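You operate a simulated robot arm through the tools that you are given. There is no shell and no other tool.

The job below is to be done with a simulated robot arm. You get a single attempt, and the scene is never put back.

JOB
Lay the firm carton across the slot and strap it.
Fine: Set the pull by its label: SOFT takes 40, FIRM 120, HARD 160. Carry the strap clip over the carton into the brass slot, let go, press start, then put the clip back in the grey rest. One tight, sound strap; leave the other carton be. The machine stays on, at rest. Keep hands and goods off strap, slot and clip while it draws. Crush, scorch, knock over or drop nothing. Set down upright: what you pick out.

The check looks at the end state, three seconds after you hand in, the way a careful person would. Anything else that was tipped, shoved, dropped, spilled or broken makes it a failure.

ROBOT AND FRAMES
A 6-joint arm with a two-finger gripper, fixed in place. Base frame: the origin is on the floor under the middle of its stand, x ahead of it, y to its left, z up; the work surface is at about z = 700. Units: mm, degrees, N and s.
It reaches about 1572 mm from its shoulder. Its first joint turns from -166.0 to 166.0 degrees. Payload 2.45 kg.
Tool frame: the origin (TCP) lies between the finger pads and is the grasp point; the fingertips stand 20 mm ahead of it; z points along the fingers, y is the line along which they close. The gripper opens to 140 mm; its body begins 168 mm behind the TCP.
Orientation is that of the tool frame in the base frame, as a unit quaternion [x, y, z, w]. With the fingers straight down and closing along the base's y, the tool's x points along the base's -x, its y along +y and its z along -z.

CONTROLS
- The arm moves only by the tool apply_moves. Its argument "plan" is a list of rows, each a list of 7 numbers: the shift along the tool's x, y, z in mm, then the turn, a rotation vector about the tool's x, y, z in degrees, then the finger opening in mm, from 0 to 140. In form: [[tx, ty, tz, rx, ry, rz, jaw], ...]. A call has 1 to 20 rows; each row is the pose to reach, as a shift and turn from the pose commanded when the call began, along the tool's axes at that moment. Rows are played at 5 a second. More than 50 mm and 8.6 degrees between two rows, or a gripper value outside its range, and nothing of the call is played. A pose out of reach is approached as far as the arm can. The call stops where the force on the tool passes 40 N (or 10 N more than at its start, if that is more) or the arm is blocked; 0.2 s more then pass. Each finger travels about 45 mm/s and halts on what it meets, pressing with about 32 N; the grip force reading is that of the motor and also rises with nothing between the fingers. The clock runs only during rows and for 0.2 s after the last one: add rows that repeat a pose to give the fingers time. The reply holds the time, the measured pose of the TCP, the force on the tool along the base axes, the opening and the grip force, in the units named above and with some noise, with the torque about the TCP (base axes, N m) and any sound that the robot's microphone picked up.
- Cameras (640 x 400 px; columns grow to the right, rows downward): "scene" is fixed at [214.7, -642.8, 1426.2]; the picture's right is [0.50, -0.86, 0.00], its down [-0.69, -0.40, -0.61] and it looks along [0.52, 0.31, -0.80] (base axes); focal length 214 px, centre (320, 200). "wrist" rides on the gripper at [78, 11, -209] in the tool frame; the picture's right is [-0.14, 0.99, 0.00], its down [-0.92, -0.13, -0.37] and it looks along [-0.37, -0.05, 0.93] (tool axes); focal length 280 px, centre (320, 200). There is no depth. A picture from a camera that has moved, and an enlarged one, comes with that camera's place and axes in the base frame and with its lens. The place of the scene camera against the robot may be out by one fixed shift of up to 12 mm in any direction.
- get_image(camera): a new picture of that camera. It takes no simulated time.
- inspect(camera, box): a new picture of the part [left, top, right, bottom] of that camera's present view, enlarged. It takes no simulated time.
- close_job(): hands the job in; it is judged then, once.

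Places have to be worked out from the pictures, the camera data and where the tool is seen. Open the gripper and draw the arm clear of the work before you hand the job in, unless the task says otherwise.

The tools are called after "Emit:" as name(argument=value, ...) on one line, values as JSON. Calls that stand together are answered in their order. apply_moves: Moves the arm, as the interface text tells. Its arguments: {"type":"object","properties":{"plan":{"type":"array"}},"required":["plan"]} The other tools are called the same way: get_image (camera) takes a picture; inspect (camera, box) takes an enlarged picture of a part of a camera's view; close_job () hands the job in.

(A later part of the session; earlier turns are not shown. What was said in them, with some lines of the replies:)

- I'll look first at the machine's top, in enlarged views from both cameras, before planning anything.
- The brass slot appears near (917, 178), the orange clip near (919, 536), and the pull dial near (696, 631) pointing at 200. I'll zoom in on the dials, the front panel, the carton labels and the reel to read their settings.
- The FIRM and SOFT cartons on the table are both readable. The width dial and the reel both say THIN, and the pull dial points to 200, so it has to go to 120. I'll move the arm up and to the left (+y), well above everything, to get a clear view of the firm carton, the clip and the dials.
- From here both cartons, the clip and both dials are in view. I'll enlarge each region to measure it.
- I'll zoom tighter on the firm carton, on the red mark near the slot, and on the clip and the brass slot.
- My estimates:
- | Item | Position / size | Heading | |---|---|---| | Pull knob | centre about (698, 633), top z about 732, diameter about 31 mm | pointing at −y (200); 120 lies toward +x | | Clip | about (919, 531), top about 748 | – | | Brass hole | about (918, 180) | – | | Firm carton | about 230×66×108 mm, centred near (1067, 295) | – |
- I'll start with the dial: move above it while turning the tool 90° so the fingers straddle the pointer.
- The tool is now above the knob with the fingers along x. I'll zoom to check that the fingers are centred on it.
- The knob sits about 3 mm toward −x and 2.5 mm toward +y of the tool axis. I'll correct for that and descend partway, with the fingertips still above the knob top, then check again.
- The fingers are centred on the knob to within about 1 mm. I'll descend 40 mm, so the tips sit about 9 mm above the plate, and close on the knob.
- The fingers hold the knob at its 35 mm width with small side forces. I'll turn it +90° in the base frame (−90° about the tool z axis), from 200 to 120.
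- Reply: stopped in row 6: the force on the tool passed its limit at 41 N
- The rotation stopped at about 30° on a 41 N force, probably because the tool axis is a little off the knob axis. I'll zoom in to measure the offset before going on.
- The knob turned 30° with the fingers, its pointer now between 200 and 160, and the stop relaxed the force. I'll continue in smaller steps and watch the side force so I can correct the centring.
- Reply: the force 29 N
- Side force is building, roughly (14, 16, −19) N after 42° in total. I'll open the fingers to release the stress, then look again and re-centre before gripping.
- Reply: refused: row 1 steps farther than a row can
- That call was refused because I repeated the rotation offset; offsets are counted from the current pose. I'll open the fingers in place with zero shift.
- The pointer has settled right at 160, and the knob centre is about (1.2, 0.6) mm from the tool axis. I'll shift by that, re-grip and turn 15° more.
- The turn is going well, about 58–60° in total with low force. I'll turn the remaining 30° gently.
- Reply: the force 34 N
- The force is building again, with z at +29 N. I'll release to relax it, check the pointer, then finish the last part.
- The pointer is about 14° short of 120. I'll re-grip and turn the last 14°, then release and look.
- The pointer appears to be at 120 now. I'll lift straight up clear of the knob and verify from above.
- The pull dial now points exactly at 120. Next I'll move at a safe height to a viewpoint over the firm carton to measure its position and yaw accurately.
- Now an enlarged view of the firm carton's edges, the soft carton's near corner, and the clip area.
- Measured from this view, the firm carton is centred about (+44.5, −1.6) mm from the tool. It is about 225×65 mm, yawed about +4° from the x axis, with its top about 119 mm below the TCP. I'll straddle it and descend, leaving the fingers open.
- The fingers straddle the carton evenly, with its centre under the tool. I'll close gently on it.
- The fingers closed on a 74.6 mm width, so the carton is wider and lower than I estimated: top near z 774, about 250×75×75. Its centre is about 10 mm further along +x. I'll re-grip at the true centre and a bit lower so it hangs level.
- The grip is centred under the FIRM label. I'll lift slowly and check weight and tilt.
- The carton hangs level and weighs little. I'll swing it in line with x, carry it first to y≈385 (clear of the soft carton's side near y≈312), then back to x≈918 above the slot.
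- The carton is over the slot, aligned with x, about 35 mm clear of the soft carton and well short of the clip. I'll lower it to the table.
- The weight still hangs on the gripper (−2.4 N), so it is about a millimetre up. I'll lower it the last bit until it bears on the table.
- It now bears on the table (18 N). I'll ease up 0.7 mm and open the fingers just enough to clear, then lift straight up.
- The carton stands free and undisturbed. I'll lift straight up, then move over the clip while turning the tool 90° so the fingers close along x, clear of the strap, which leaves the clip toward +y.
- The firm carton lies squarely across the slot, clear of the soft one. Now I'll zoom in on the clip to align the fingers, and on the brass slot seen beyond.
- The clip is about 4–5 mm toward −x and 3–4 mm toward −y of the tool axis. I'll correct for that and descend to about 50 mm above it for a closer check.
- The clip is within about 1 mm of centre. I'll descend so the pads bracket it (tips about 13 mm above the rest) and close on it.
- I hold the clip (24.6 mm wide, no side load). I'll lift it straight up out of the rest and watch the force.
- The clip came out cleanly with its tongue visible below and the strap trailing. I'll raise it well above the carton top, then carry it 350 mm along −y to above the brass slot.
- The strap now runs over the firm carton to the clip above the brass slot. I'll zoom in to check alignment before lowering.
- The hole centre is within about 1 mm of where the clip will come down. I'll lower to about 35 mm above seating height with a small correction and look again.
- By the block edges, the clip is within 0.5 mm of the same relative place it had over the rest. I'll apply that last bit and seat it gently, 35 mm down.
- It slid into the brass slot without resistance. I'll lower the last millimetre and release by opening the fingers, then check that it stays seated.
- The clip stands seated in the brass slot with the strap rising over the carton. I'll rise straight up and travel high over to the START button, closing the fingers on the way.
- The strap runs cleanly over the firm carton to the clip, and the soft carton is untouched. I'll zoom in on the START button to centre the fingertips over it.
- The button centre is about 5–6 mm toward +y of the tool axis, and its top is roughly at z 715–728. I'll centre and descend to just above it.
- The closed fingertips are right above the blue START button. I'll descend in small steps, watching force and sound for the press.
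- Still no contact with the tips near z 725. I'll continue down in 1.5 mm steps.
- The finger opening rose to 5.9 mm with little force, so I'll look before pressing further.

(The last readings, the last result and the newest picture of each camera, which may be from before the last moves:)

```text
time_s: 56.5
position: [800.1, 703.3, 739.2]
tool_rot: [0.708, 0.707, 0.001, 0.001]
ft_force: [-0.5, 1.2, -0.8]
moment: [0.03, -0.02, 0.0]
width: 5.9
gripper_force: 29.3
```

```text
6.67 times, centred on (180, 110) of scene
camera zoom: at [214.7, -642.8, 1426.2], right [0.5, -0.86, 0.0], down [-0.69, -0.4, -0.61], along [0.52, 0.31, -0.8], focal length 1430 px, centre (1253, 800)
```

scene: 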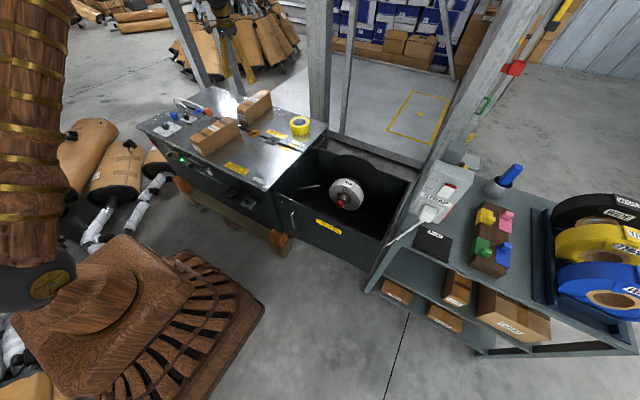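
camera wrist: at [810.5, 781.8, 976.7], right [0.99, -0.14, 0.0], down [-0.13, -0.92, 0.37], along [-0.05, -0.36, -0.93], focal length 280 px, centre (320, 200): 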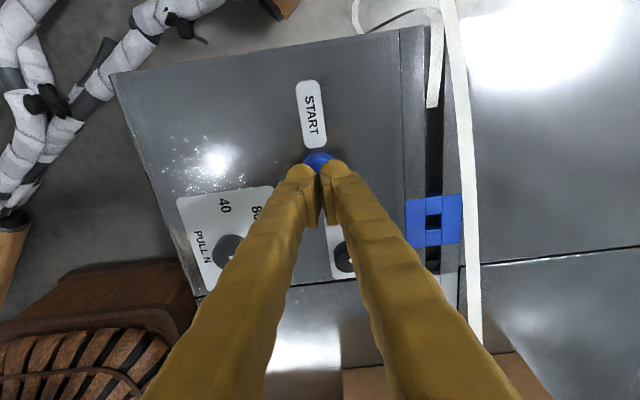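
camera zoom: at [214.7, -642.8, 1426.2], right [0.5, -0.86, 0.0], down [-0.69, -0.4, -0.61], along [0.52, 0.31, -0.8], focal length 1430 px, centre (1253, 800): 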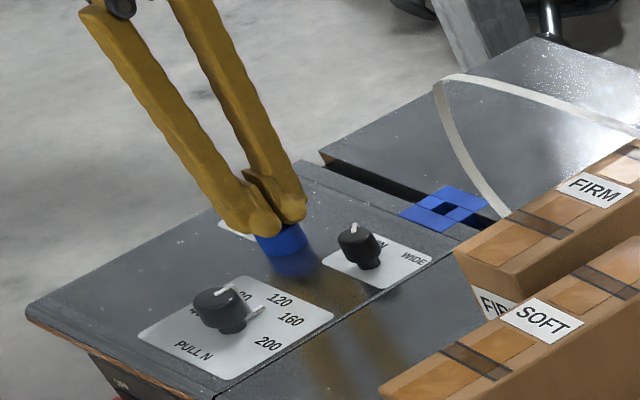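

The press registered: the scene view shows the strap being drawn in. I'll back the hand straight up away from everything and wait.

Emit:
apply_moves(plan=[[0, 0, -20, 0, 0, 0, 0], [0, 0, -60, 0, 0, 0, 0], [0, 0, -100, 0, 0, 0, 0], [0, 0, -140, 0, 0, 0, 0], [0, 0, -140, 0, 0, 0, 0]])

Emit:
inspect(camera="scene", box=[130, 50, 330, 180])

Emit:
get_image(camera="wrist")

```text
time_s: 57.7
position: [800.2, 703.0, 879.3]
tool_rot: [0.708, 0.707, 0.001, 0.002]
ft_force: [0.1, 0.7, 0.2]
moment: [0.01, 0.0, -0.03]
width: 0.1
gripper_force: 29.2
```

```text
3.08 times, centred on (230, 115) of scene
camera zoom: at [214.7, -642.8, 1426.2], right [0.5, -0.86, 0.0], down [-0.69, -0.4, -0.61], along [0.52, 0.31, -0.8], focal length 660 px, centre (597, 462)
```

zoom: 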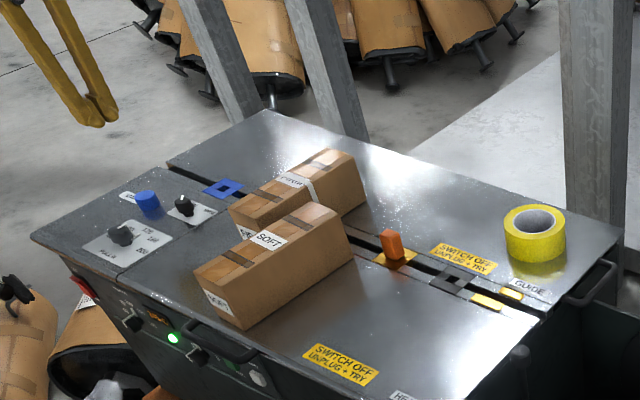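

```text
taken
camera wrist: at [811.2, 781.0, 1089.7], right [0.99, -0.14, 0.0], down [-0.13, -0.92, 0.37], along [-0.05, -0.36, -0.93], focal length 280 px, centre (320, 200)
```

wrist: 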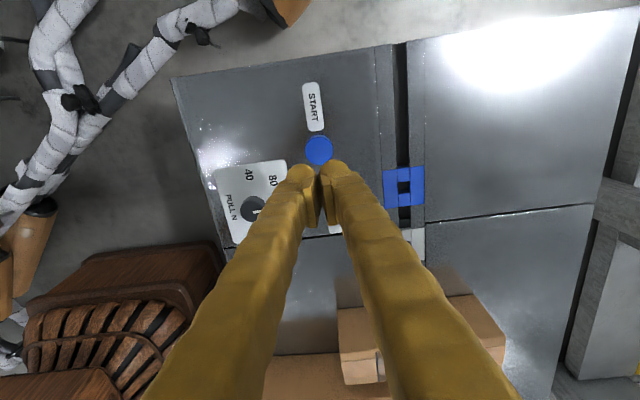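

The strap is now drawn around the firm carton, and the clip stays in the brass slot. I'll wait a few seconds, hand clear, for the machine to finish sealing.

Emit:
apply_moves(plan=[[0, 0, 0, 0, 0, 0, 10], [0, 0, 0, 0, 0, 0, 20], [0, 0, 0, 0, 0, 0, 30], [0, 0, 0, 0, 0, 0, 40], [0, 0, 0, 0, 0, 0, 50], [0, 0, 0, 0, 0, 0, 60], [0, 0, 0, 0, 0, 0, 60], [0, 0, 0, 0, 0, 0, 60], [0, 0, 0, 0, 0, 0, 60], [0, 0, 0, 0, 0, 0, 60], [0, 0, 0, 0, 0, 0, 60], [0, 0, 0, 0, 0, 0, 60], [0, 0, 0, 0, 0, 0, 60], [0, 0, 0, 0, 0, 0, 60], [0, 0, 0, 0, 0, 0, 60]])

Emit:
inspect(camera="scene", box=[190, 80, 290, 150])

Emit:
inspect(camera="scene", box=[130, 125, 250, 200])

```text
time_s: 60.9
position: [799.8, 702.3, 879.0]
tool_rot: [0.707, 0.707, 0.001, 0.001]
ft_force: [-0.4, 0.0, 0.0]
moment: [0.01, 0.0, -0.01]
width: 60.1
gripper_force: 0.1
```

```text
5.71 times, centred on (240, 115) of scene
camera zoom: at [214.7, -642.8, 1426.2], right [0.5, -0.86, 0.0], down [-0.69, -0.4, -0.61], along [0.52, 0.31, -0.8], focal length 1226 px, centre (777, 686)
```

zoom: 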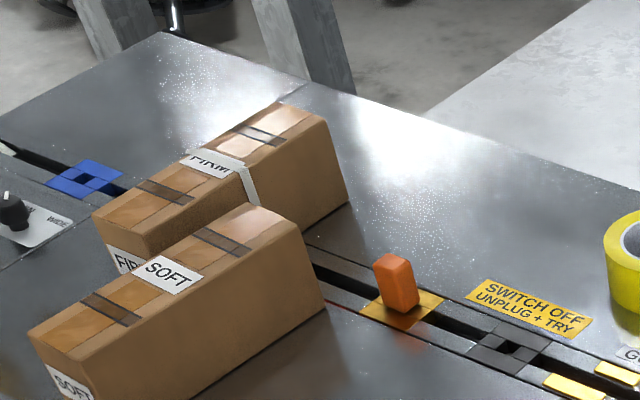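

```text
5.33 times, centred on (190, 162) of scene
camera zoom: at [214.7, -642.8, 1426.2], right [0.5, -0.86, 0.0], down [-0.69, -0.4, -0.61], along [0.52, 0.31, -0.8], focal length 1144 px, centre (1013, 400)
```

zoom: 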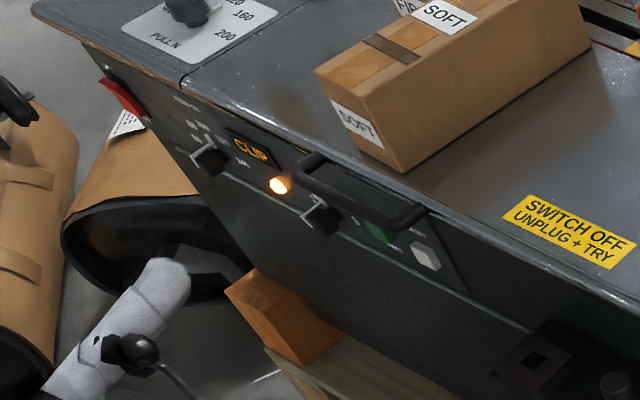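

The panel shows CLIP with an amber lamp: the strap is sealed around the firm carton and the machine wants the clip back. I'll fly back over the clip in the brass slot.

Emit:
apply_moves(plan=[[-43.7, 9.6, 0, 0, 0, 0, 60], [-87.4, 19.3, 0, 0, 0, 0, 60], [-131.1, 28.9, 0, 0, 0, 0, 60], [-174.8, 38.5, 0, 0, 0, 0, 60], [-218.5, 48.2, 0, 0, 0, 0, 60], [-262.3, 57.8, 0, 0, 0, 0, 60], [-306, 67.4, 0, 0, 0, 0, 60], [-349.7, 77.1, 0, 0, 0, 0, 60], [-393.4, 86.7, 0, 0, 0, 0, 60], [-437.1, 96.3, 0, 0, 0, 0, 60], [-480.8, 106, 0, 0, 0, 0, 60], [-524.5, 115.6, 0, 0, 0, 0, 60], [-524.5, 115.6, 0, 0, 0, 0, 60]])

Emit:
get_image(camera="wrist")

Emit:
inspect(camera="wrist", box=[240, 80, 400, 260])

```text
time_s: 63.7
position: [913.5, 176.1, 880.2]
tool_rot: [0.708, 0.706, 0.0, 0.0]
ft_force: [-0.8, 0.4, -0.4]
moment: [0.01, 0.01, 0.01]
width: 60.0
gripper_force: 0.1
```

```text
taken
camera wrist: at [925.2, 255.1, 1090.3], right [0.99, -0.14, 0.0], down [-0.13, -0.92, 0.37], along [-0.05, -0.36, -0.93], focal length 280 px, centre (320, 200)
```

wrist: 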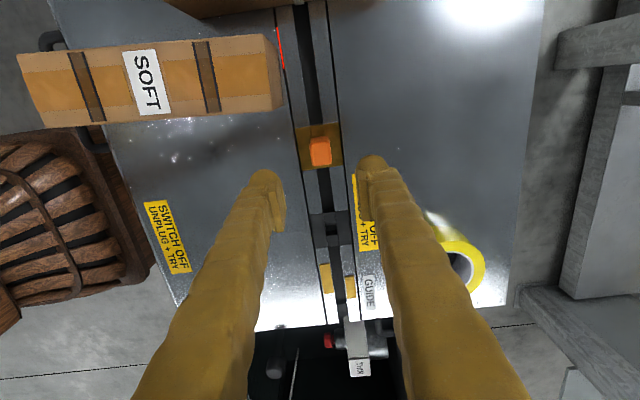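

```text
2.22 times, centred on (320, 170) of wrist
camera zoom: at [925.2, 255.1, 1090.3], right [0.99, -0.14, 0.0], down [-0.13, -0.92, 0.37], along [-0.05, -0.36, -0.93], focal length 623 px, centre (320, 267)
```

zoom: 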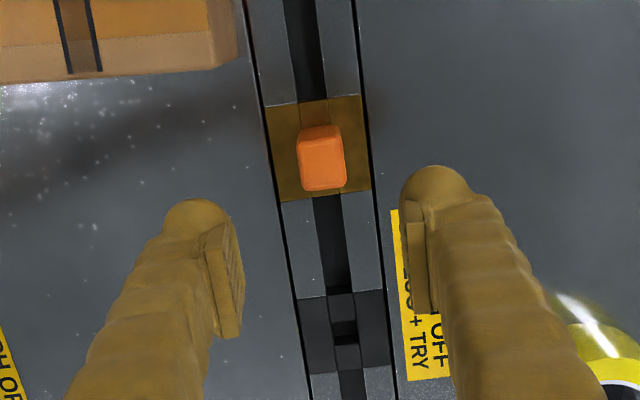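

The clip is slightly off, about (+1, +1.5) mm in tool axes. I'll descend most of the way with that correction and check again.

Emit:
apply_moves(plan=[[0.5, 0.8, 35, 0, 0, 0, 60], [0.8, 1.2, 65, 0, 0, 0, 60], [0.8, 1.2, 85, 0, 0, 0, 60], [0.8, 1.2, 85, 0, 0, 0, 60]])

Emit:
inspect(camera="wrist", box=[240, 80, 400, 240])

```text
time_s: 64.7
position: [916.1, 176.5, 795.4]
tool_rot: [0.707, 0.707, 0.001, 0.001]
ft_force: [-0.6, 0.0, 0.5]
moment: [0.03, -0.01, 0.0]
width: 59.9
gripper_force: 0.0
```

```text
2.50 times, centred on (320, 160) of wrist
camera zoom: at [927.3, 255.4, 1005.4], right [0.99, -0.14, 0.0], down [-0.13, -0.92, 0.37], along [-0.05, -0.36, -0.93], focal length 701 px, centre (320, 300)
```

zoom: 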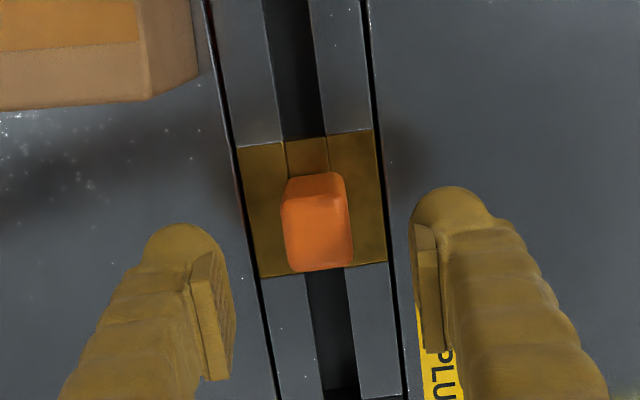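

It's aligned to within half a millimetre. I'll descend the remaining 59 mm and grip the clip.

Emit:
apply_moves(plan=[[0.3, 0, 25, 0, 0, 0, 60], [0.3, 0, 45, 0, 0, 0, 58], [0.3, 0, 58.5, 0, 0, 0, 52], [0.3, 0, 58.5, 0, 0, 0, 42], [0.3, 0, 58.5, 0, 0, 0, 32], [0.3, 0, 58.5, 0, 0, 0, 22], [0.3, 0, 58.5, 0, 0, 0, 16], [0.3, 0, 58.5, 0, 0, 0, 16]])

Emit:
inspect(camera="wrist", box=[250, 90, 390, 260])

```text
time_s: 66.5
position: [916.9, 178.4, 736.1]
tool_rot: [0.708, 0.706, 0.001, 0.0]
ft_force: [0.5, 0.3, -1.3]
moment: [0.0, 0.04, 0.0]
width: 24.3
gripper_force: 31.8
```

```text
2.35 times, centred on (320, 175) of wrist
camera zoom: at [927.5, 256.5, 946.3], right [0.99, -0.14, 0.0], down [-0.13, -0.92, 0.37], along [-0.05, -0.36, -0.93], focal length 660 px, centre (320, 259)
```

zoom: 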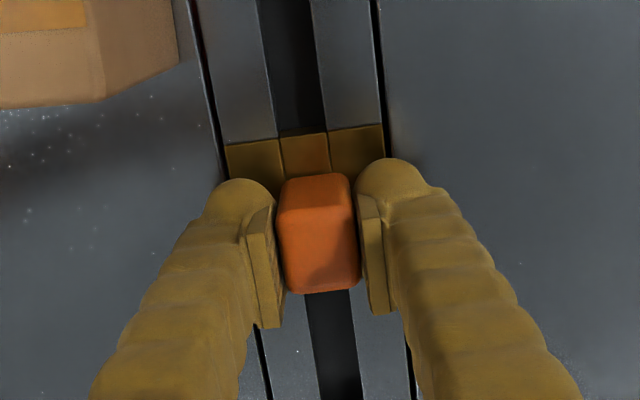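

I have the clip with no side load. I'll lift it straight up 150 mm and carry it 350 mm back along +y, high over the carton, to above the grey rest.

Emit:
apply_moves(plan=[[0, 0, -10, 0, 0, 0, 16], [0, 0, -30, 0, 0, 0, 16], [0, 0, -70, 0, 0, 0, 16], [0, 0, -110, 0, 0, 0, 16], [0, 0, -150, 0, 0, 0, 16], [35, 0, -150, 0, 0, 0, 16], [70, 0, -150, 0, 0, 0, 16], [105, 0, -150, 0, 0, 0, 16], [140, 0, -150, 0, 0, 0, 16], [175, 0, -150, 0, 0, 0, 16], [210, 0, -150, 0, 0, 0, 16], [245, 0, -150, 0, 0, 0, 16], [280, 0, -150, 0, 0, 0, 16], [315, 0, -150, 0, 0, 0, 16], [350, 0, -150, 0, 0, 0, 16], [350, 0, -150, 0, 0, 0, 16]])

Emit:
get_image(camera="wrist")

Emit:
inspect(camera="wrist", box=[250, 90, 390, 260])

Emit:
inspect(camera="scene", box=[150, 40, 310, 160])

```text
time_s: 69.9
position: [916.4, 528.8, 885.7]
tool_rot: [0.708, 0.706, 0.001, 0.0]
ft_force: [0.2, -0.1, -0.4]
moment: [0.02, 0.0, 0.0]
width: 24.3
gripper_force: 31.7
```

```text
taken
camera wrist: at [927.3, 607.0, 1095.3], right [0.99, -0.14, 0.0], down [-0.13, -0.92, 0.37], along [-0.05, -0.36, -0.93], focal length 280 px, centre (320, 200)
```

wrist: 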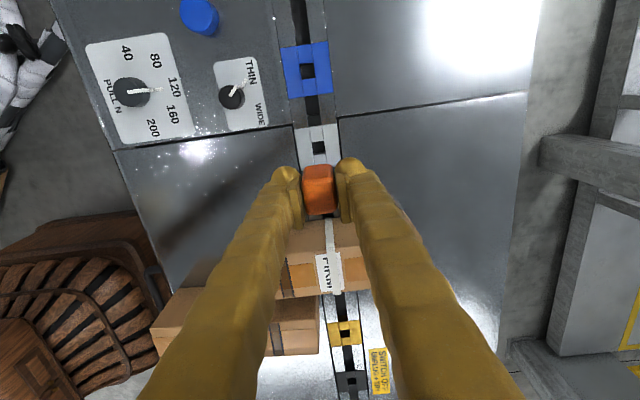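

```text
2.35 times, centred on (320, 175) of wrist
camera zoom: at [927.3, 607.0, 1095.3], right [0.99, -0.14, 0.0], down [-0.13, -0.92, 0.37], along [-0.05, -0.36, -0.93], focal length 660 px, centre (320, 259)
```

zoom: 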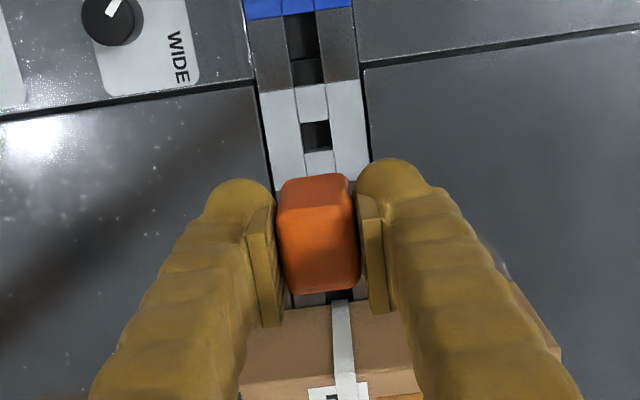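

```text
3.33 times, centred on (230, 100) of scene
camera zoom: at [214.7, -642.8, 1426.2], right [0.5, -0.86, 0.0], down [-0.69, -0.4, -0.61], along [0.52, 0.31, -0.8], focal length 715 px, centre (620, 533)
```

zoom: 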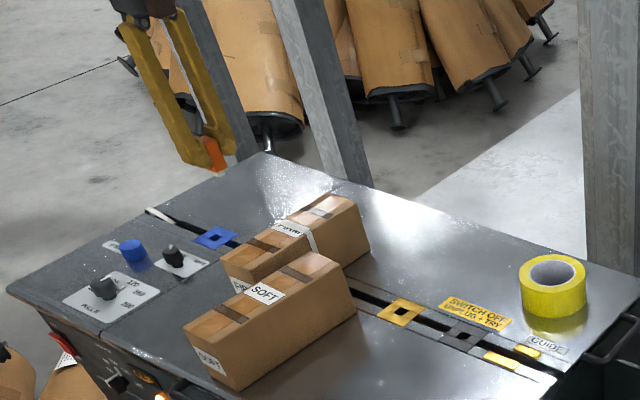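

The empty hole of the grey rest is visible just ahead of the clip. It sits about 2.2 mm toward −x of the present line, so I'll correct while lowering to 35 mm above seating, then check.

Emit:
apply_moves(plan=[[-0.3, -1, 35, 0, 0, 0, 16], [-0.6, -2.1, 70, 0, 0, 0, 16], [-0.6, -2.1, 100, 0, 0, 0, 16], [-0.6, -2.1, 115, 0, 0, 0, 16], [-0.6, -2.1, 115, 0, 0, 0, 16]])

Emit:
inspect(camera="wrist", box=[250, 90, 390, 260])

Emit:
inspect(camera="scene", box=[160, 70, 260, 140])

```text
time_s: 71.1
position: [914.9, 528.2, 768.9]
tool_rot: [0.708, 0.706, 0.0, 0.001]
ft_force: [0.9, 0.8, 0.2]
moment: [0.01, -0.01, 0.01]
width: 24.4
gripper_force: 31.9
```

```text
2.35 times, centred on (320, 175) of wrist
camera zoom: at [925.8, 607.3, 979.4], right [0.99, -0.14, 0.0], down [-0.13, -0.92, 0.37], along [-0.05, -0.36, -0.93], focal length 660 px, centre (320, 259)
```

zoom: 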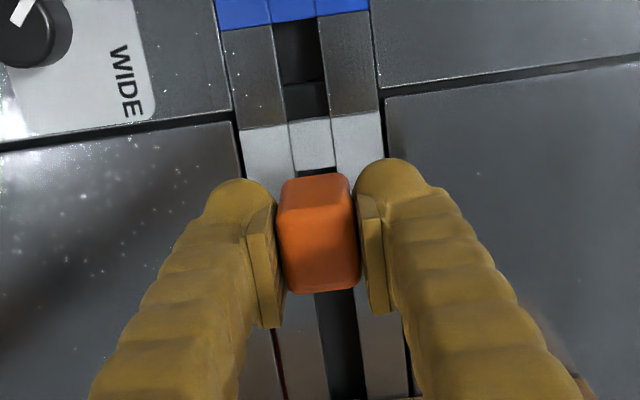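

```text
5.71 times, centred on (210, 105) of scene
camera zoom: at [214.7, -642.8, 1426.2], right [0.5, -0.86, 0.0], down [-0.69, -0.4, -0.61], along [0.52, 0.31, -0.8], focal length 1226 px, centre (949, 743)
```

zoom: 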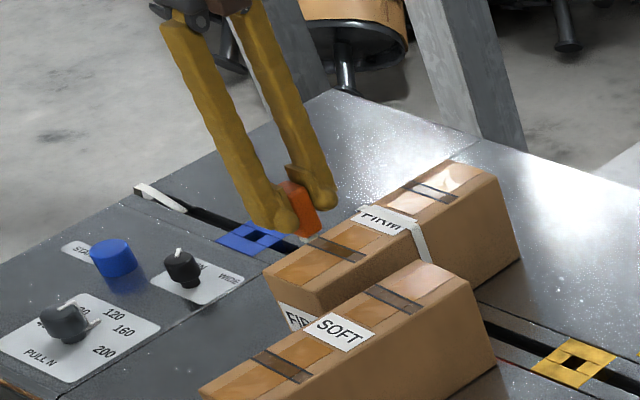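

By the block edges, the clip needs about 1.4 mm more toward −y to match its original seating. I'll apply that and lower it gently into the rest.

Emit:
apply_moves(plan=[[-1.4, 0.2, 8, 0, 0, 0, 16], [-1.4, 0.2, 16, 0, 0, 0, 16], [-1.4, 0.2, 22, 0, 0, 0, 16], [-1.4, 0.2, 27, 0, 0, 0, 16], [-1.4, 0.2, 31, 0, 0, 0, 16], [-1.4, 0.2, 34, 0, 0, 0, 16], [-1.4, 0.2, 34, 0, 0, 0, 16]])

Emit:
inspect(camera="wrist", box=[250, 90, 390, 260])

Emit:
inspect(camera="scene", box=[160, 70, 260, 140])

```text
time_s: 72.7
position: [916.0, 527.3, 737.3]
tool_rot: [0.708, 0.707, 0.001, 0.001]
ft_force: [0.1, -0.2, -1.1]
moment: [0.01, -0.01, 0.01]
width: 24.3
gripper_force: 31.9
```

```text
2.35 times, centred on (320, 175) of wrist
camera zoom: at [926.6, 605.5, 947.6], right [0.99, -0.14, 0.0], down [-0.13, -0.92, 0.37], along [-0.05, -0.36, -0.93], focal length 660 px, centre (320, 259)
```

zoom: 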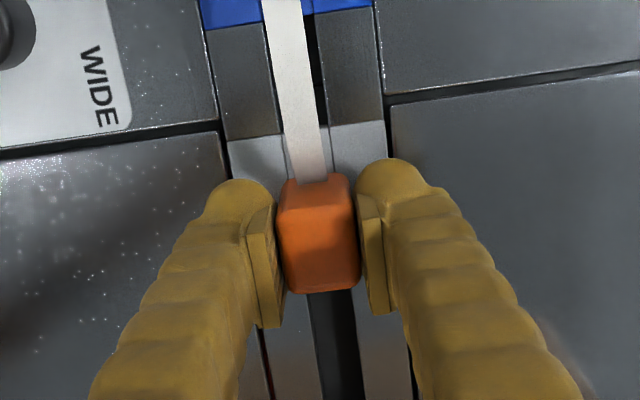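

```text
5.71 times, centred on (210, 105) of scene
camera zoom: at [214.7, -642.8, 1426.2], right [0.5, -0.86, 0.0], down [-0.69, -0.4, -0.61], along [0.52, 0.31, -0.8], focal length 1226 px, centre (949, 743)
```

zoom: 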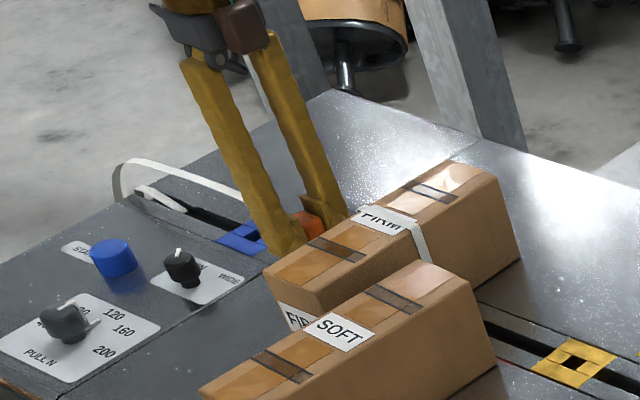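

The clip is in the rest and the machine has fed the strap back to it, as at the start. I'll release it and rise straight up.

Emit:
apply_moves(plan=[[0, 0, 0.8, 0, 0, 0, 16], [0, 0, 0.8, 0, 0, 0, 26], [0, 0, 0.8, 0, 0, 0, 38], [0, 0, 0.8, 0, 0, 0, 50], [0, 0, 0.8, 0, 0, 0, 58], [0, 0, 0.8, 0, 0, 0, 58], [0, 0, -30, 0, 0, 0, 58], [0, 0, -70, 0, 0, 0, 58], [0, 0, -115, 0, 0, 0, 60], [0, 0, -160, 0, 0, 0, 60], [0, 0, -160, 0, 0, 0, 60]])

Emit:
get_image(camera="wrist")

Emit:
inspect(camera="scene", box=[140, 70, 300, 190])

Emit:
inspect(camera="scene", box=[130, 125, 250, 200])

```text
time_s: 75.1
position: [913.9, 529.0, 898.2]
tool_rot: [0.708, 0.706, 0.0, 0.001]
ft_force: [0.7, -0.3, -0.8]
moment: [0.01, 0.03, -0.02]
width: 60.2
gripper_force: 0.1
```

```text
taken
camera wrist: at [924.7, 606.8, 1108.3], right [0.99, -0.14, 0.0], down [-0.13, -0.92, 0.37], along [-0.05, -0.36, -0.93], focal length 280 px, centre (320, 200)
```

wrist: 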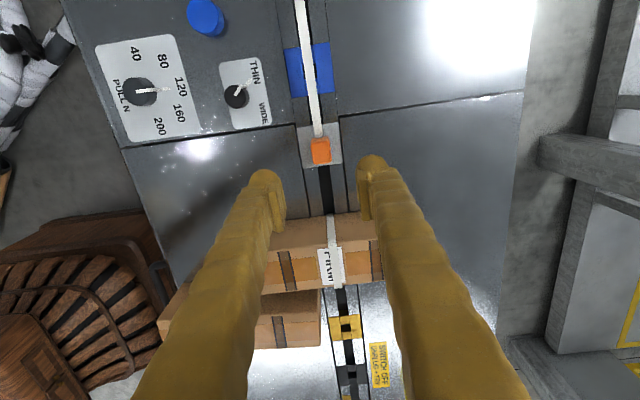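

```text
3.33 times, centred on (220, 130) of scene
camera zoom: at [214.7, -642.8, 1426.2], right [0.5, -0.86, 0.0], down [-0.69, -0.4, -0.61], along [0.52, 0.31, -0.8], focal length 715 px, centre (653, 433)
```

zoom: 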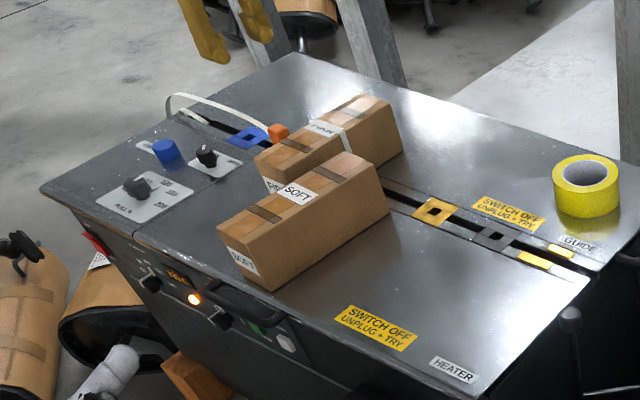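

```text
5.33 times, centred on (190, 162) of scene
camera zoom: at [214.7, -642.8, 1426.2], right [0.5, -0.86, 0.0], down [-0.69, -0.4, -0.61], along [0.52, 0.31, -0.8], focal length 1144 px, centre (1013, 400)
```

zoom: 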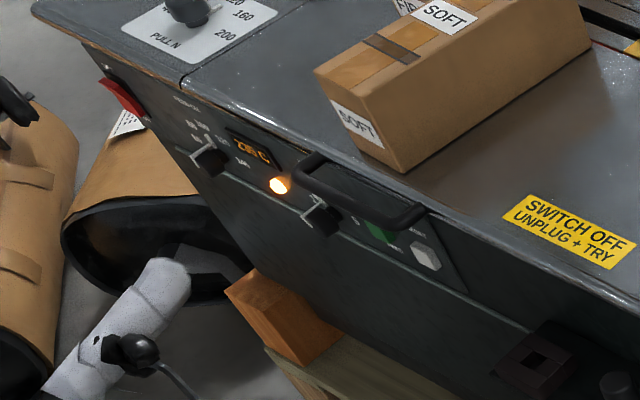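

The clip is seated and the strap is on the carton. The panel shows a temperature again with an amber lamp, likely re-heating. I'll draw the arm up and back, turning the tool to its first orientation, and look at the strapped carton from above.

Emit:
apply_moves(plan=[[-12, -9.5, -15, 0, 0, -7.5, 60], [-24, -19, -30, 0, 0, -15, 60], [-36, -28.5, -45, 0, 0, -22.5, 65], [-48, -38, -60, 0, 0, -30, 70], [-60, -47.5, -75, 0, 0, -37.5, 75], [-72, -57, -90, 0, 0, -45, 80], [-84, -66.5, -100, 0, 0, -52.5, 90], [-96, -76, -110, 0, 0, -60, 100], [-108, -85.5, -120, 0, 0, -67.5, 110], [-120, -95, -130, 0, 0, -75, 120], [-132, -104.5, -140, 0, 0, -82.5, 130], [-144, -114, -150, 0, 0, -90, 140], [-144, -114, -150, 0, 0, -90, 140]])

Emit:
get_image(camera="wrist")

Emit:
inspect(camera="wrist", box=[220, 100, 420, 300])

Emit:
inspect(camera="scene", box=[190, 85, 270, 135])

Emit:
inspect(camera="scene", box=[150, 140, 210, 180])

```text
time_s: 77.9
position: [801.4, 382.5, 1046.0]
tool_rot: [0.0, 1.0, 0.0, 0.001]
ft_force: [0.4, 0.6, 0.6]
moment: [0.05, -0.01, -0.03]
width: 140.0
gripper_force: 0.1
```

```text
taken
camera wrist: at [721.8, 394.2, 1256.3], right [0.14, 0.99, 0.0], down [0.92, -0.13, 0.37], along [0.37, -0.05, -0.93], focal length 280 px, centre (320, 200)
```

wrist: 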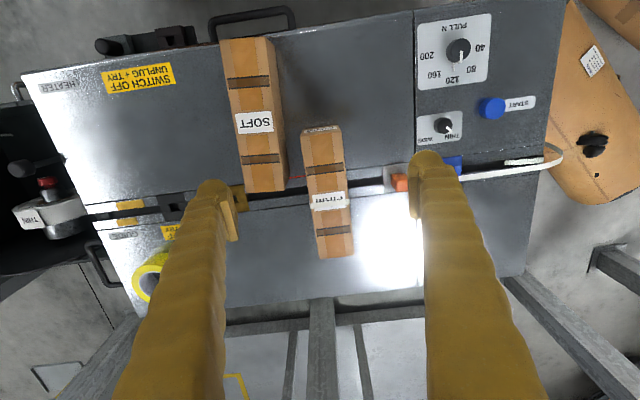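

```text
2.00 times, centred on (320, 200) of wrist
camera zoom: at [721.8, 394.2, 1256.3], right [0.14, 0.99, 0.0], down [0.92, -0.13, 0.37], along [0.37, -0.05, -0.93], focal length 561 px, centre (320, 200)
```

zoom: 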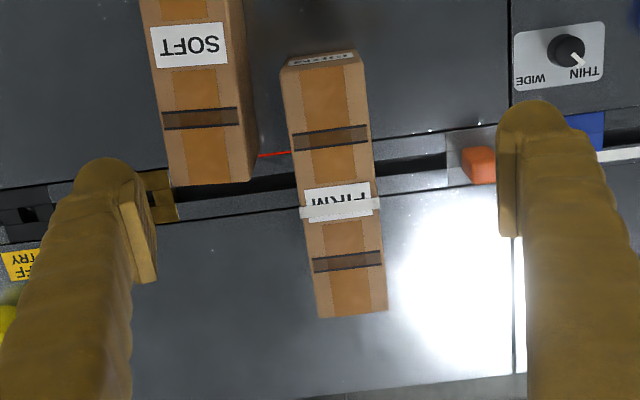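

```text
8.00 times, centred on (230, 110) of scene
camera zoom: at [214.7, -642.8, 1426.2], right [0.5, -0.86, 0.0], down [-0.69, -0.4, -0.61], along [0.52, 0.31, -0.8], focal length 1716 px, centre (1040, 920)
```

zoom: 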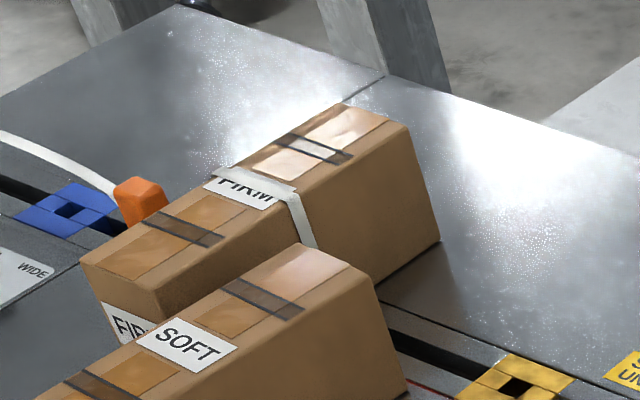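

```text
10.00 times, centred on (180, 160) of scene
camera zoom: at [214.7, -642.8, 1426.2], right [0.5, -0.86, 0.0], down [-0.69, -0.4, -0.61], along [0.52, 0.31, -0.8], focal length 2145 px, centre (1720, 600)
```

zoom: 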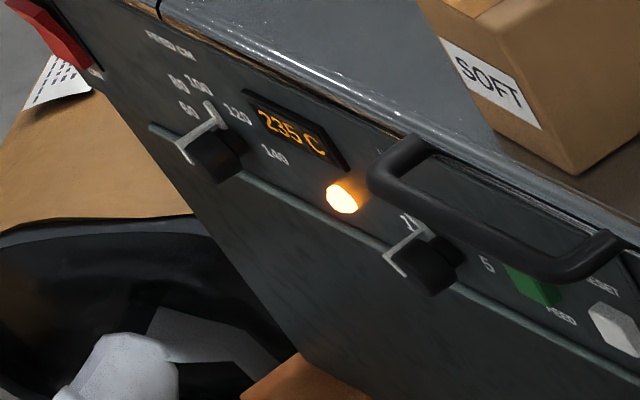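

The firm carton carries one neat strap across its middle, nothing crushed, and the soft carton hasn't moved. I'll draw the arm further back and wait to see the panel lamp settle.

Emit:
apply_moves(plan=[[20, 0, -15, 0, 0, 0, 140], [40, 0, -30, 0, 0, 0, 140], [60, 0, -45, 0, 0, 0, 140], [80, 0, -60, 0, 0, 0, 140], [100, 0, -75, 0, 0, 0, 140], [120, 0, -90, 0, 0, 0, 140], [120, 0, -90, 0, 0, 0, 140], [120, 0, -90, 0, 0, 0, 140], [120, 0, -90, 0, 0, 0, 140], [120, 0, -90, 0, 0, 0, 140], [120, 0, -90, 0, 0, 0, 140], [120, 0, -90, 0, 0, 0, 140], [120, 0, -90, 0, 0, 0, 140], [120, 0, -90, 0, 0, 0, 140], [120, 0, -90, 0, 0, 0, 140], [120, 0, -90, 0, 0, 0, 140], [120, 0, -90, 0, 0, 0, 140], [120, 0, -90, 0, 0, 0, 140], [120, 0, -90, 0, 0, 0, 140], [120, 0, -90, 0, 0, 0, 140]])

Emit:
inspect(camera="scene", box=[150, 140, 210, 180])

Emit:
get_image(camera="wrist")

Emit:
get_image(camera="scene")

```text
time_s: 82.1
position: [681.6, 385.0, 1135.8]
tool_rot: [0.001, 1.0, 0.0, 0.0]
ft_force: [0.0, 0.5, 0.7]
moment: [0.0, 0.02, 0.04]
width: 140.0
gripper_force: 0.0
```

```text
10.00 times, centred on (180, 160) of scene
camera zoom: at [214.7, -642.8, 1426.2], right [0.5, -0.86, 0.0], down [-0.69, -0.4, -0.61], along [0.52, 0.31, -0.8], focal length 2145 px, centre (1720, 600)
```

zoom: 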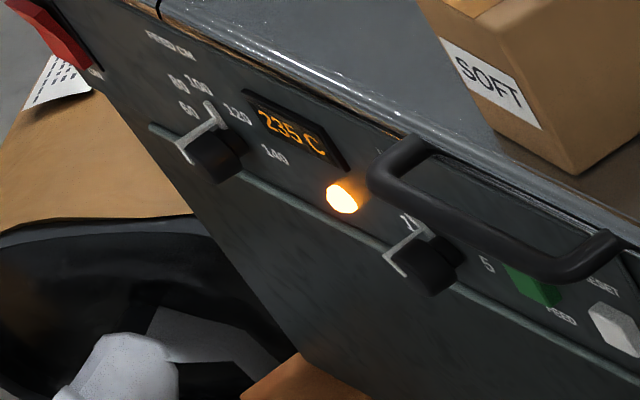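

```text
taken
camera wrist: at [602.6, 396.4, 1346.2], right [0.14, 0.99, 0.0], down [0.92, -0.13, 0.37], along [0.37, -0.05, -0.93], focal length 280 px, centre (320, 200)
```

wrist: 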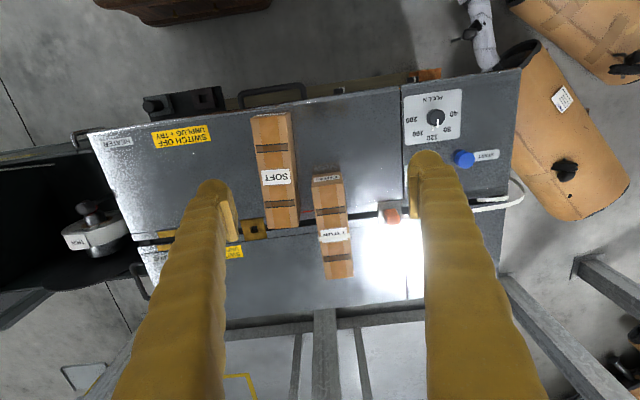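

```text
taken
```

scene: 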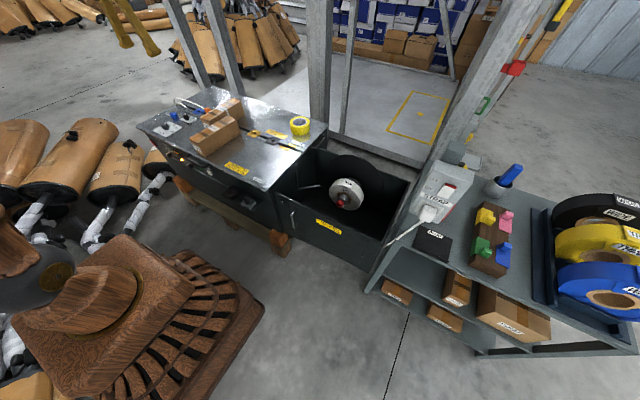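

The lamp is still amber with 235 °C showing, where it was green at the start. I'll look closer at the panel, then wait longer to see whether it's just re-heating.

Emit:
inspect(camera="scene", box=[160, 142, 190, 162])

Emit:
apply_moves(plan=[[0, 0, 0, 0, 0, 0, 140], [0, 0, 0, 0, 0, 0, 140], [0, 0, 0, 0, 0, 0, 140], [0, 0, 0, 0, 0, 0, 140], [0, 0, 0, 0, 0, 0, 140], [0, 0, 0, 0, 0, 0, 140], [0, 0, 0, 0, 0, 0, 140], [0, 0, 0, 0, 0, 0, 140], [0, 0, 0, 0, 0, 0, 140], [0, 0, 0, 0, 0, 0, 140], [0, 0, 0, 0, 0, 0, 140], [0, 0, 0, 0, 0, 0, 140], [0, 0, 0, 0, 0, 0, 140], [0, 0, 0, 0, 0, 0, 140], [0, 0, 0, 0, 0, 0, 140], [0, 0, 0, 0, 0, 0, 140], [0, 0, 0, 0, 0, 0, 140], [0, 0, 0, 0, 0, 0, 140], [0, 0, 0, 0, 0, 0, 140], [0, 0, 0, 0, 0, 0, 140]])

Emit:
inspect(camera="scene", box=[150, 140, 210, 180])

```text
16.00 times, centred on (175, 152) of scene
camera zoom: at [214.7, -642.8, 1426.2], right [0.5, -0.86, 0.0], down [-0.69, -0.4, -0.61], along [0.52, 0.31, -0.8], focal length 3432 px, centre (2640, 968)
```

zoom: 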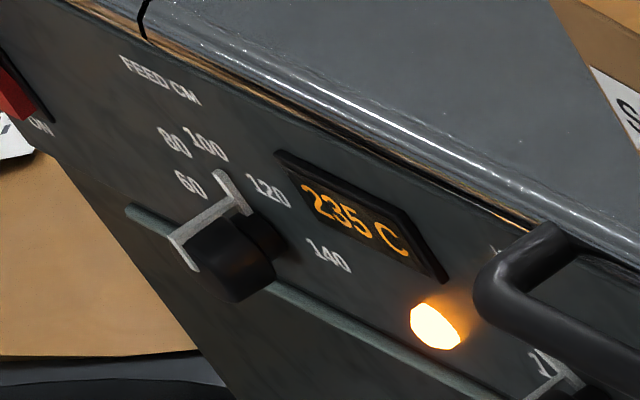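

```text
time_s: 86.3
position: [681.0, 385.3, 1134.3]
tool_rot: [0.001, 1.0, 0.001, 0.001]
ft_force: [0.0, -0.1, 0.1]
moment: [-0.02, 0.02, -0.02]
width: 140.3
gripper_force: 0.0
```

```text
10.00 times, centred on (180, 160) of scene
camera zoom: at [214.7, -642.8, 1426.2], right [0.5, -0.86, 0.0], down [-0.69, -0.4, -0.61], along [0.52, 0.31, -0.8], focal length 2145 px, centre (1720, 600)
```

zoom: 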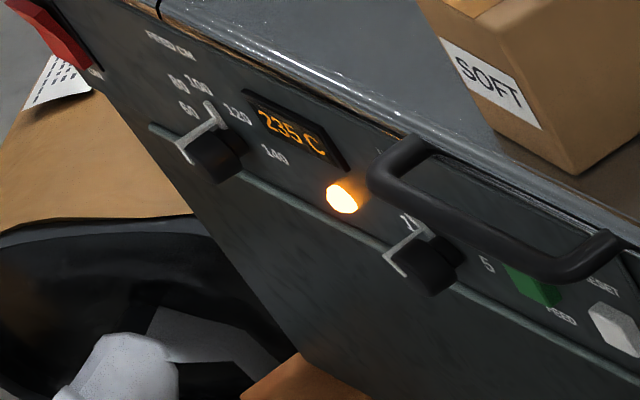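

The panel holds at 235 °C with an amber lamp. I'll wait longer to see whether it warms back to green on its own.

Emit:
apply_moves(plan=[[0, 0, 0, 0, 0, 0, 140], [0, 0, 0, 0, 0, 0, 140], [0, 0, 0, 0, 0, 0, 140], [0, 0, 0, 0, 0, 0, 140], [0, 0, 0, 0, 0, 0, 140], [0, 0, 0, 0, 0, 0, 140], [0, 0, 0, 0, 0, 0, 140], [0, 0, 0, 0, 0, 0, 140], [0, 0, 0, 0, 0, 0, 140], [0, 0, 0, 0, 0, 0, 140], [0, 0, 0, 0, 0, 0, 140], [0, 0, 0, 0, 0, 0, 140], [0, 0, 0, 0, 0, 0, 140], [0, 0, 0, 0, 0, 0, 140], [0, 0, 0, 0, 0, 0, 140], [0, 0, 0, 0, 0, 0, 140], [0, 0, 0, 0, 0, 0, 140], [0, 0, 0, 0, 0, 0, 140], [0, 0, 0, 0, 0, 0, 140], [0, 0, 0, 0, 0, 0, 140]])

Emit:
inspect(camera="scene", box=[150, 140, 210, 180])

Emit:
inspect(camera="wrist", box=[230, 90, 410, 290])

```text
time_s: 90.5
position: [680.9, 385.6, 1136.4]
tool_rot: [0.001, 1.0, 0.0, 0.001]
ft_force: [0.1, -0.2, -0.9]
moment: [0.0, 0.01, -0.02]
width: 140.0
gripper_force: 0.1
```

```text
10.00 times, centred on (180, 160) of scene
camera zoom: at [214.7, -642.8, 1426.2], right [0.5, -0.86, 0.0], down [-0.69, -0.4, -0.61], along [0.52, 0.31, -0.8], focal length 2145 px, centre (1720, 600)
```

zoom: 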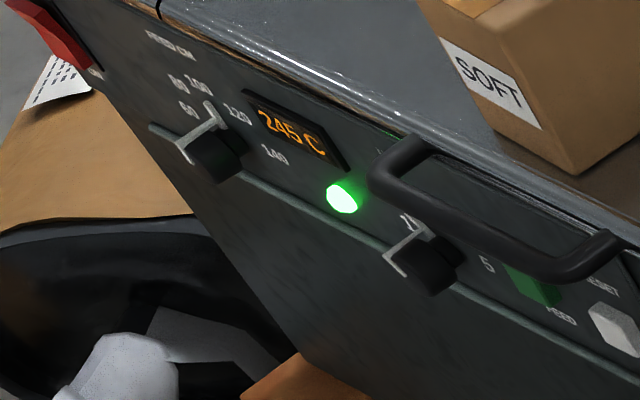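

```text
2.00 times, centred on (320, 190) of wrist
camera zoom: at [602.6, 396.4, 1346.1], right [0.14, 0.99, 0.0], down [0.92, -0.13, 0.37], along [0.37, -0.05, -0.93], focal length 561 px, centre (320, 220)
```

zoom: 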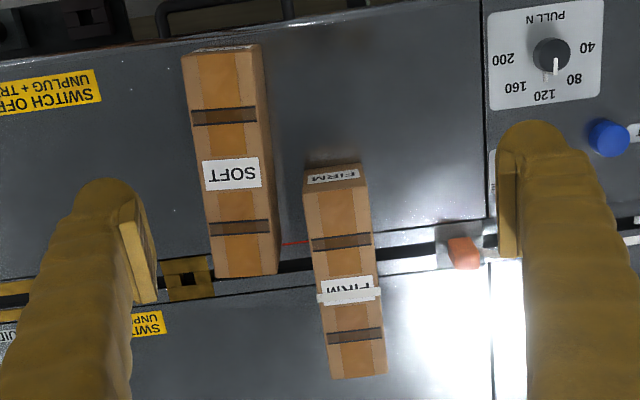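

The lamp is green again at 245 °C, with the machine on and at rest and the dial on 120. The clip is in the grey rest, the firm carton is strapped across the slot and the soft carton is untouched. The gripper is open and clear of the work, so I'm handing in.

Emit:
close_job()

```text
The job is handed in.
```

The firm carton now lies upright across the slot with one strap around its middle, and I've handed the job in. The strap looks snug in the pictures, but I didn't test how tight it is.

- **Pull setting:** I turned the dial from 200 to 120 for FIRM, and it still points there. It took several re-grips; once, the force on the knob briefly reached about 41 N and stopped the arm. The dial looks undamaged.
- **Strapping:** I carried the clip over the carton into the brass slot, let go and pressed START. The hand was over the button while the strap drew, away from the strap, slot and clip.
- **Clip:** It is back in the grey rest, and the machine has fed the strap back to it.
- **Machine:** It is on and at rest. After strapping, the lamp was amber at 235 °C, so I waited until it went back to green at 245 °C.
- **Everything else:** The soft carton was not touched, and I saw nothing tipped, crushed or scorched. The gripper is open and the arm is clear of the work.
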